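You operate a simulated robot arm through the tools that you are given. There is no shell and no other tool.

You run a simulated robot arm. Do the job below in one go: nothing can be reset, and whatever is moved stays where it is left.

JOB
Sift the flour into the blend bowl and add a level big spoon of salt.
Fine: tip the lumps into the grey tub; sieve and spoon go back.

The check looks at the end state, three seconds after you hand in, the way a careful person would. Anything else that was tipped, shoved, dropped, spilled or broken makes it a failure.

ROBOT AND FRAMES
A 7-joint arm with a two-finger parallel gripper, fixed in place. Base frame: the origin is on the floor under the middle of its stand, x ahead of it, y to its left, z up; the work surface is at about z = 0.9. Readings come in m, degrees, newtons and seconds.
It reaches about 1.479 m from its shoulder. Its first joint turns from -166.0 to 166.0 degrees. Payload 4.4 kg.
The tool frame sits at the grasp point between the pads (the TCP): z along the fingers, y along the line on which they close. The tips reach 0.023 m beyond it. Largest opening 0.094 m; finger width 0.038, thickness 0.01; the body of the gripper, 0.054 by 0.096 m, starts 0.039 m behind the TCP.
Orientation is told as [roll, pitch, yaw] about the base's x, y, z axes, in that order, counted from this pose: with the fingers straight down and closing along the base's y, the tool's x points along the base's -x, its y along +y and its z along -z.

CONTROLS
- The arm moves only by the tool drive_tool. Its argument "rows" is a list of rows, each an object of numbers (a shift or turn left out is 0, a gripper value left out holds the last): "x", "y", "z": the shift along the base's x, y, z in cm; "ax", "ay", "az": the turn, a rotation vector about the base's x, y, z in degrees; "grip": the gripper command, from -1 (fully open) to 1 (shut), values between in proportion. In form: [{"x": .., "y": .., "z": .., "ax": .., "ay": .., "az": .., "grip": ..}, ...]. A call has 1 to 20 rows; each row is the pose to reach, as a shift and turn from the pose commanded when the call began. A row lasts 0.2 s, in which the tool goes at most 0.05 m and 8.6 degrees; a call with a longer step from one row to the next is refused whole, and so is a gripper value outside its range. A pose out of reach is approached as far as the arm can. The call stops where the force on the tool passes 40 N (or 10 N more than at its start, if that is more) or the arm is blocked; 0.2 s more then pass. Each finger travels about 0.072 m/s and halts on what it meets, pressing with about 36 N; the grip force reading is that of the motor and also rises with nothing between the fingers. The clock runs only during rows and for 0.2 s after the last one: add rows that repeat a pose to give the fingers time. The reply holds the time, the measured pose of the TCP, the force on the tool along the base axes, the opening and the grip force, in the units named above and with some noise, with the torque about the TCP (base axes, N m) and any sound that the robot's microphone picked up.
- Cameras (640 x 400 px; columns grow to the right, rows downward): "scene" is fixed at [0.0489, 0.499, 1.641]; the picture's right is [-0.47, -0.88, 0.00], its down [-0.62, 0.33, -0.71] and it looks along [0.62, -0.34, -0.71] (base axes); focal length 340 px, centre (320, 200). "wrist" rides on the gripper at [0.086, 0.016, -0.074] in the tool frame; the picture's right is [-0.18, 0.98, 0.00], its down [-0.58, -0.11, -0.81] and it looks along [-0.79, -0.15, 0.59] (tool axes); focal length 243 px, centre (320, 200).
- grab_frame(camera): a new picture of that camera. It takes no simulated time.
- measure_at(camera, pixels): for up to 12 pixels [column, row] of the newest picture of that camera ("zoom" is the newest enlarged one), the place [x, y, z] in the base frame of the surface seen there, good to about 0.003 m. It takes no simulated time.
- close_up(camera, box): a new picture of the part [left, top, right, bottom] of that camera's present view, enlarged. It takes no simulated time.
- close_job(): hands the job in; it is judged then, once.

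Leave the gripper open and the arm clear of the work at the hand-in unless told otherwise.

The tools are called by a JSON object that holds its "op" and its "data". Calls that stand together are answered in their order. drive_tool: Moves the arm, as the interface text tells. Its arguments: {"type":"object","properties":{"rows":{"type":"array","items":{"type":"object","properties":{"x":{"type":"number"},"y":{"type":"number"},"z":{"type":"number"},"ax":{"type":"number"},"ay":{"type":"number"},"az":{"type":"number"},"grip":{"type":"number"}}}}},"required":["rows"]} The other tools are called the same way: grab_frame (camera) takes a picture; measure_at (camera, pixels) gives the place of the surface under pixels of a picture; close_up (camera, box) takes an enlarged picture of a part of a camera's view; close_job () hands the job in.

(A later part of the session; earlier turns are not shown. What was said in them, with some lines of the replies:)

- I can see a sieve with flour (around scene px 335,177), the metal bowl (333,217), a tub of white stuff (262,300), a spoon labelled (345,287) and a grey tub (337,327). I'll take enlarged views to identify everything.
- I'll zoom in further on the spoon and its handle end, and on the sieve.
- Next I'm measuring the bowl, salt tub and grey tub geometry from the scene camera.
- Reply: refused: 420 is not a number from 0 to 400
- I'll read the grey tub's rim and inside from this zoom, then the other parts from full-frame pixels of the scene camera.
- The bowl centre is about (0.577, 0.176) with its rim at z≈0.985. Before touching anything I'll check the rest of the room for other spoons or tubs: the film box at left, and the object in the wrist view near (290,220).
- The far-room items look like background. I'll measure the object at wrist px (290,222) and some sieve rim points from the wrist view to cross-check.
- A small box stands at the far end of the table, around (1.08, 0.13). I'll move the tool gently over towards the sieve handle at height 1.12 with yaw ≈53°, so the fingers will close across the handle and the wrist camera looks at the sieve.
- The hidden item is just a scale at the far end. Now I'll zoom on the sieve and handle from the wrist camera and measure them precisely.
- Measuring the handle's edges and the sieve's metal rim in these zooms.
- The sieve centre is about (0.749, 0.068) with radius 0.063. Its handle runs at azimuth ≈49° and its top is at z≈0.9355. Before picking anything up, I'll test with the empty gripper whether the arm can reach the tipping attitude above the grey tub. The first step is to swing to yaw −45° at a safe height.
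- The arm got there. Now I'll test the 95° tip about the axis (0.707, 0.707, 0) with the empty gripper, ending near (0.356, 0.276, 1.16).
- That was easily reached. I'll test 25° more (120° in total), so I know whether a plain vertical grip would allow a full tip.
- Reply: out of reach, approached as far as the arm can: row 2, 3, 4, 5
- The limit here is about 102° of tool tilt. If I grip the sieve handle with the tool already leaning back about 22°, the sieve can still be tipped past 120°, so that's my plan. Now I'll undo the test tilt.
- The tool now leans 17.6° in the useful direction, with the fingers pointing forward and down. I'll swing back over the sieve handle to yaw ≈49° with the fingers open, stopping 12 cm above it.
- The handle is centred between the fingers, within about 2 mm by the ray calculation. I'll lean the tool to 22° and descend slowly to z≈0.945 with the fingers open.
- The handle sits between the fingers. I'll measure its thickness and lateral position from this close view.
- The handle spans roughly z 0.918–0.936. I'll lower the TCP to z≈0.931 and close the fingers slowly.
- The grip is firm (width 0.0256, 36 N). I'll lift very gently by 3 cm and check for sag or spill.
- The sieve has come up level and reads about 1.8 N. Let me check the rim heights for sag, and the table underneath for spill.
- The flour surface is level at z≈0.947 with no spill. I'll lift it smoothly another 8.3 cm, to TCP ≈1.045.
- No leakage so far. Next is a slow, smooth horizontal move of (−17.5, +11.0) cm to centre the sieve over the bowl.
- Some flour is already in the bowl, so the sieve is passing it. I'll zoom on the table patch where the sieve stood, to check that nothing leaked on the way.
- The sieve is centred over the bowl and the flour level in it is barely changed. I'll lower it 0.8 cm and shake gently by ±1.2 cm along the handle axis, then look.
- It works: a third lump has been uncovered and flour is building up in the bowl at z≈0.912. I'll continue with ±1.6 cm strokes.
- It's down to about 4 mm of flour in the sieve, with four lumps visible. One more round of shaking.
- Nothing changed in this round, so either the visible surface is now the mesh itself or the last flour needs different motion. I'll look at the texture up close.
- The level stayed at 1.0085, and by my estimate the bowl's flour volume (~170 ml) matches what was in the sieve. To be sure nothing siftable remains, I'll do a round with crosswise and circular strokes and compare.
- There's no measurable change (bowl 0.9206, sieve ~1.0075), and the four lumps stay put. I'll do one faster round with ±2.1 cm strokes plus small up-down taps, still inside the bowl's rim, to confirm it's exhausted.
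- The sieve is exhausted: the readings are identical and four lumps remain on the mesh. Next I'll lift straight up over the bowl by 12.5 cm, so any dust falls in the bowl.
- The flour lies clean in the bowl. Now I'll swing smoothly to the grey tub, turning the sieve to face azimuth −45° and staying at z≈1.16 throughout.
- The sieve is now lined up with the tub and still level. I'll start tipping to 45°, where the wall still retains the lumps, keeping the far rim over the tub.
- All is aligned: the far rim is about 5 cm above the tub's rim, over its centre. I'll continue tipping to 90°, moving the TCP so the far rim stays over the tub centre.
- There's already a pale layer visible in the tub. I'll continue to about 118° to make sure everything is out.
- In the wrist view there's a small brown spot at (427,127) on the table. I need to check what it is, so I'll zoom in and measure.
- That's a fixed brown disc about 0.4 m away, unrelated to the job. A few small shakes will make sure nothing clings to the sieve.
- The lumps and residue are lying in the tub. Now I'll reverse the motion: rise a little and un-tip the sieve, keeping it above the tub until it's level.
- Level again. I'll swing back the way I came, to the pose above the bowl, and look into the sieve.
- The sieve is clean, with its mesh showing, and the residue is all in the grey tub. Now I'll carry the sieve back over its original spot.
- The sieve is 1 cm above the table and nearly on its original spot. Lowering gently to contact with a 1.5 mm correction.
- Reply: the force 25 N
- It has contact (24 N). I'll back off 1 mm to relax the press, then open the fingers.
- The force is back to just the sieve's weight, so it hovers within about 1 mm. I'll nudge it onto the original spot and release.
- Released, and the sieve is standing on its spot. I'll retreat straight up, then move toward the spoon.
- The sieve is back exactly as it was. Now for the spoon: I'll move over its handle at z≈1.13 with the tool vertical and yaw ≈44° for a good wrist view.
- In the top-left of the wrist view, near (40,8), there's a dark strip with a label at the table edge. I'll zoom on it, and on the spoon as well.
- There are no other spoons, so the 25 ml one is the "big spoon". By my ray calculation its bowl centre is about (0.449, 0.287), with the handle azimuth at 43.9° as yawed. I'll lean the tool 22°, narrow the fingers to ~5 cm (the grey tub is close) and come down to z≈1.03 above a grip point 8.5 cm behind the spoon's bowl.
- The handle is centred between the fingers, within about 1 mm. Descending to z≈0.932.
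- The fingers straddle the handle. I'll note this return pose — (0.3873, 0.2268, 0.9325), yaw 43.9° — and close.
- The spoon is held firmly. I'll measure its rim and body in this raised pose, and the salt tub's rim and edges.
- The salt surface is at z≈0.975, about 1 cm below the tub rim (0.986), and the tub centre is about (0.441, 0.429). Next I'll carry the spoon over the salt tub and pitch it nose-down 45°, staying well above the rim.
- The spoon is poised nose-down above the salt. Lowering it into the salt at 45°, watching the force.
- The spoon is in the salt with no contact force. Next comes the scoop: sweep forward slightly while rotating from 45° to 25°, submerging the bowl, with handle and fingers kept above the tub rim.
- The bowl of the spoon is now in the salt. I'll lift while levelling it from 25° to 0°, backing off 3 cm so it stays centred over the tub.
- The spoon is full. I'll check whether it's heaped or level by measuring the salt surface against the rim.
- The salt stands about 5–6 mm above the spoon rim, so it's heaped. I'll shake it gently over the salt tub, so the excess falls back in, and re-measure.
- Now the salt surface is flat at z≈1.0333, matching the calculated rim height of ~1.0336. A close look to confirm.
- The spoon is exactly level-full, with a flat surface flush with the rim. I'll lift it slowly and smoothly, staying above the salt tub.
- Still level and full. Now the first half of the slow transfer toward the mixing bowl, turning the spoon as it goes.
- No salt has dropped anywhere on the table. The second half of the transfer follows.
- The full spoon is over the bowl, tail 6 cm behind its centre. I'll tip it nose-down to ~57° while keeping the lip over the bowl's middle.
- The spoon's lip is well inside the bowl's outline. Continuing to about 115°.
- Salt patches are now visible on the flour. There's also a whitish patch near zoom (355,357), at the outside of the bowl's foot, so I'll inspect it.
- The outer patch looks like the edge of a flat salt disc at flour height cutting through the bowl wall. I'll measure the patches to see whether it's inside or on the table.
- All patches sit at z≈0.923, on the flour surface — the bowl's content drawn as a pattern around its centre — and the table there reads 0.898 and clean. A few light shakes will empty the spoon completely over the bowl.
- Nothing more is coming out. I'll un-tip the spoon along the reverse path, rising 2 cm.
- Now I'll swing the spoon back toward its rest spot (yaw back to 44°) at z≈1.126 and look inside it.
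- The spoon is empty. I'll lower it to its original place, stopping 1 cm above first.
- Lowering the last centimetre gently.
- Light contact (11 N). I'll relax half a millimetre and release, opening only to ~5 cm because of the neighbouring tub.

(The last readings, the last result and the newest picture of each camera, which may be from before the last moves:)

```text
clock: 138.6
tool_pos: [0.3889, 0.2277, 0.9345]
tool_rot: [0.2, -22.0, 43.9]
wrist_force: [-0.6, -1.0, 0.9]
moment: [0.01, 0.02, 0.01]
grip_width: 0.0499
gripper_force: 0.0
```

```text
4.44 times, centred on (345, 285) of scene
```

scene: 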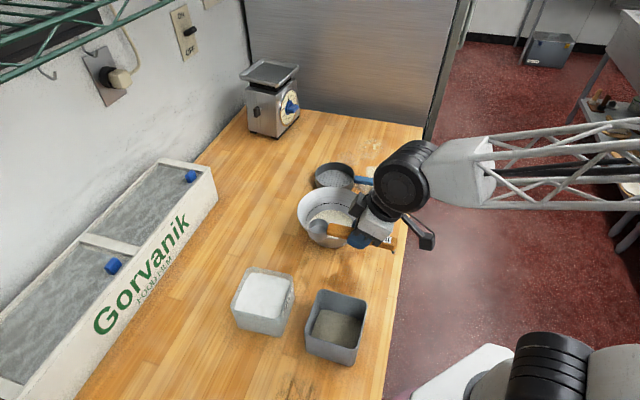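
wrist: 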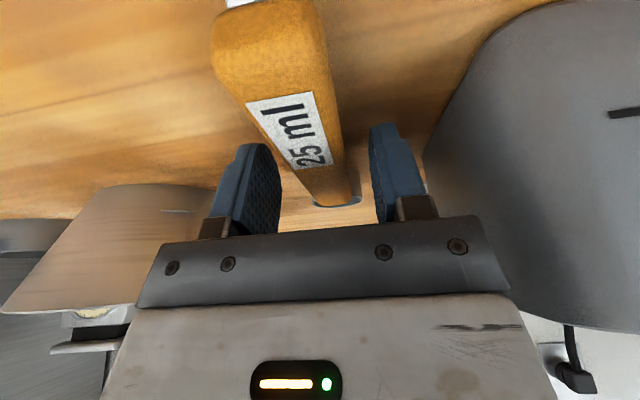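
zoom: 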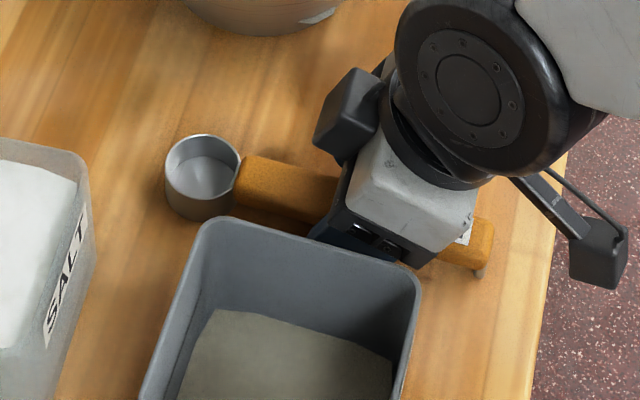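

The spoon is standing where it was. Retreating straight up and then opening fully.

{"op": "drive_tool", "data": {"rows": [{"z": 1.0}, {"z": 3.0}, {"z": 6.0}, {"z": 9.5}, {"z": 13.5}, {"z": 17.5}, {"z": 21.5}, {"z": 25.5}, {"z": 29, "grip": -0.5}, {"z": 32, "grip": -1}, {"z": 32, "grip": -1}, {"z": 32, "grip": -1}]}}

{"op": "grab_frame", "data": {"camera": "scene"}}

{"op": "grab_frame", "data": {"camera": "wrist"}}

{"op": "close_up", "data": {"camera": "scene", "box": [285, 190, 385, 260]}}

{"op": "close_up", "data": {"camera": "scene", "box": [220, 250, 400, 370]}}

```text
clock: 141.2
tool_pos: [0.3891, 0.2269, 1.2539]
tool_rot: [0.2, -22.1, 43.9]
wrist_force: [-0.7, 0.1, 0.0]
moment: [0.01, 0.03, -0.01]
grip_width: 0.0939
gripper_force: 0.0
```

```text
taken
```

scene: 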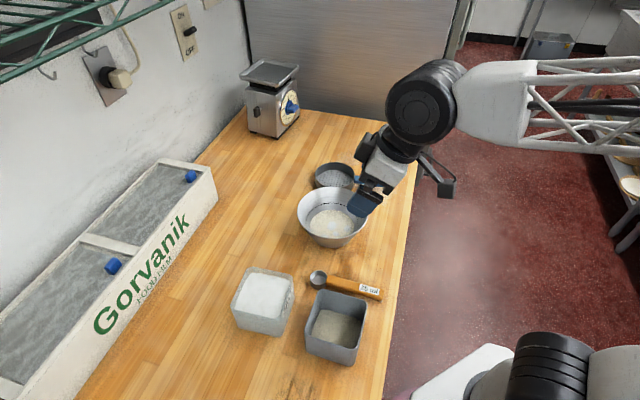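

```text
taken
```

wrist: 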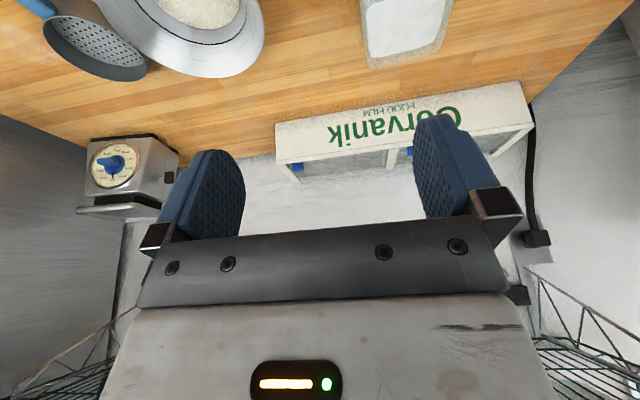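

```text
5.71 times, centred on (335, 225) of scene
```

zoom: 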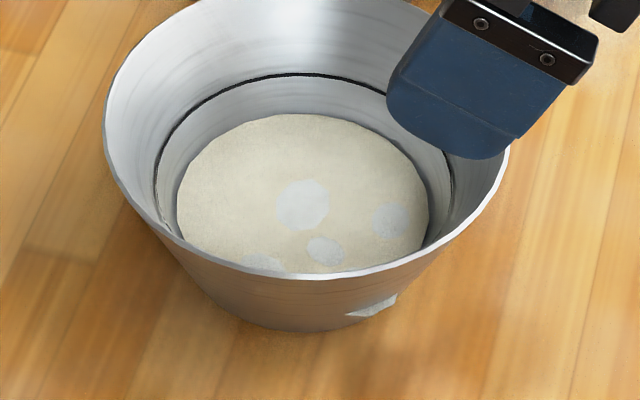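

```text
3.33 times, centred on (310, 310) of scene
```

zoom: 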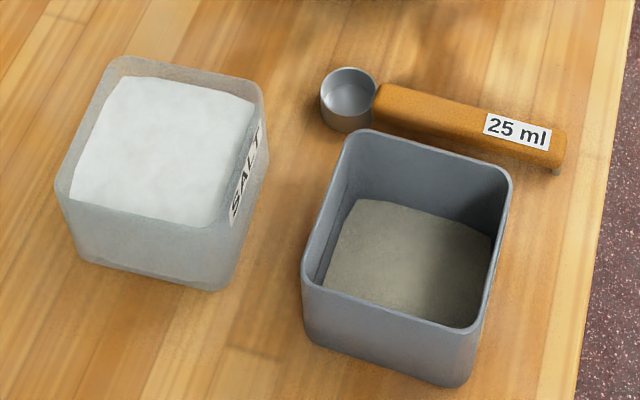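

Everything matches the starting layout, and the spoon appears at the same pixels as at the beginning. I'll move the arm back to its high starting pose, clear of the work, and take final comparison pictures.

{"op": "drive_tool", "data": {"rows": [{"x": 2.0, "y": 1.45, "z": 0.5, "az": -6.3}, {"x": 4.1, "y": 2.9, "z": 1.0, "az": -12.6}, {"x": 6.1, "y": 4.4, "z": 1.5, "az": -18.8}, {"x": 8.1, "y": 5.8, "z": 2.0, "az": -25.1}, {"x": 10.2, "y": 7.3, "z": 2.5, "az": -31.4}, {"x": 12.2, "y": 8.7, "z": 3.0, "az": -37.6}, {"x": 14.2, "y": 10.2, "z": 3.0, "az": -43.9}, {"x": 14.2, "y": 10.2, "z": 3.0, "az": -43.9}]}}

{"op": "drive_tool", "data": {"rows": [{"ay": 5.5}, {"ay": 11}, {"ay": 16.5}, {"ay": 22}, {"ay": 22}]}}

{"op": "grab_frame", "data": {"camera": "wrist"}}

{"op": "grab_frame", "data": {"camera": "scene"}}

{"op": "close_up", "data": {"camera": "scene", "box": [270, 130, 430, 260]}}

{"op": "close_up", "data": {"camera": "wrist", "box": [90, 0, 330, 170]}}

```text
clock: 143.0
tool_pos: [0.5313, 0.3286, 1.2829]
tool_rot: [0.2, -22.0, -0.2]
wrist_force: [0.1, 0.2, -0.6]
moment: [0.01, 0.0, 0.01]
grip_width: 0.094
gripper_force: 0.1
```

```text
clock: 144.2
tool_pos: [0.529, 0.328, 1.2821]
tool_rot: [0.3, 0.0, 0.0]
wrist_force: [0.1, 0.6, 0.2]
moment: [-0.02, 0.01, -0.04]
grip_width: 0.0941
gripper_force: 0.1
```

```text
taken
```

wrist: 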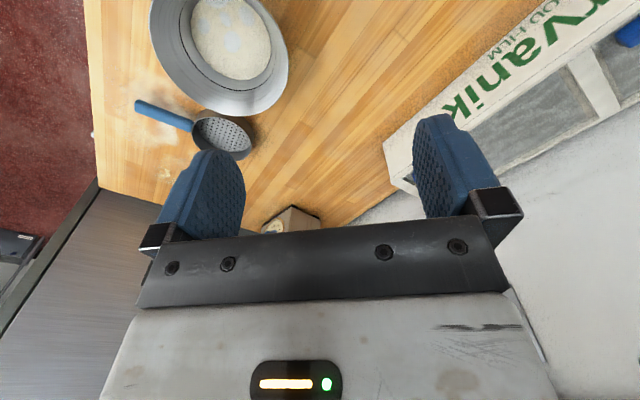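

```text
taken
```

scene: 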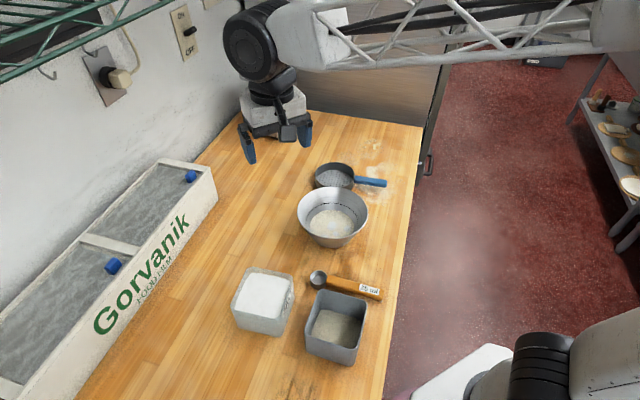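

```text
3.08 times, centred on (350, 195) of scene
```

zoom: 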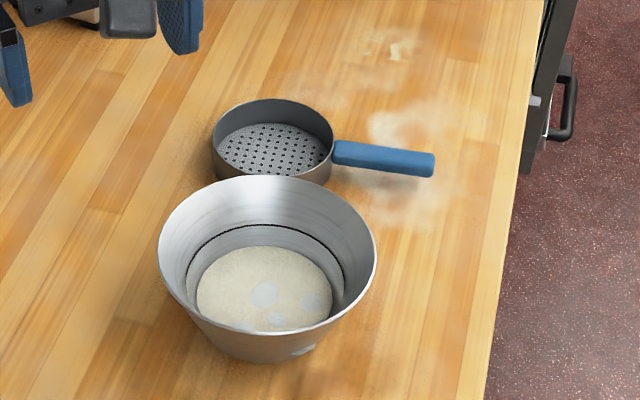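

```text
2.35 times, centred on (210, 85) of wrist
```

zoom: 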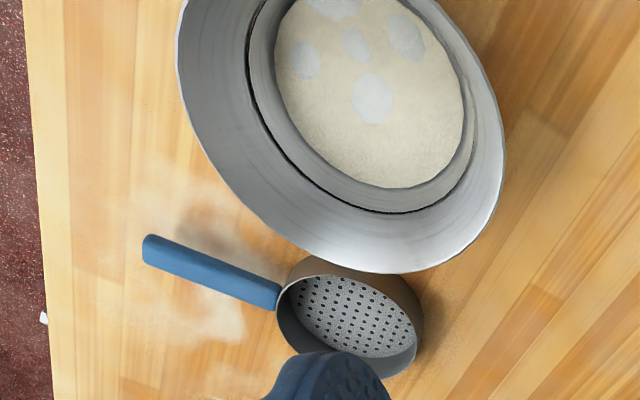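

The final state:
- **Bowl:** the flour is sifted in, with the level spoon of salt on top.
- **Grey tub:** it holds the lumps.
- **Sieve and spoon:** both are clean and back on their spots.
- **Table:** no new spills visible.
- **Arm:** the gripper is open and the arm is high and clear.

Handing in.

{"op": "close_job", "data": {}}

```text
The job is handed in.
```

I've handed the job in. I don't have the check's result.

- **Flour:** it is sifted into the blend bowl. I kept shaking until nothing more came through.
- **Lumps:** they were tipped into the grey tub, along with a thin layer that would not pass the mesh. The sieve came back clean.
- **Salt:** one 25 ml spoon went into the bowl. It came up heaped, so I shook the excess back into the salt tub until the salt was flush with the spoon's rim, then emptied it over the flour.
- **Sieve and spoon:** both are back within about 3 mm of where they started.

I saw no spills on the table. One flat salt patch shows through the outside of the bowl near its foot. It measured at the height of the flour surface and the table below it was clean, so I took it for a display effect.

The gripper is open and the arm is back near its starting pose, above the work.
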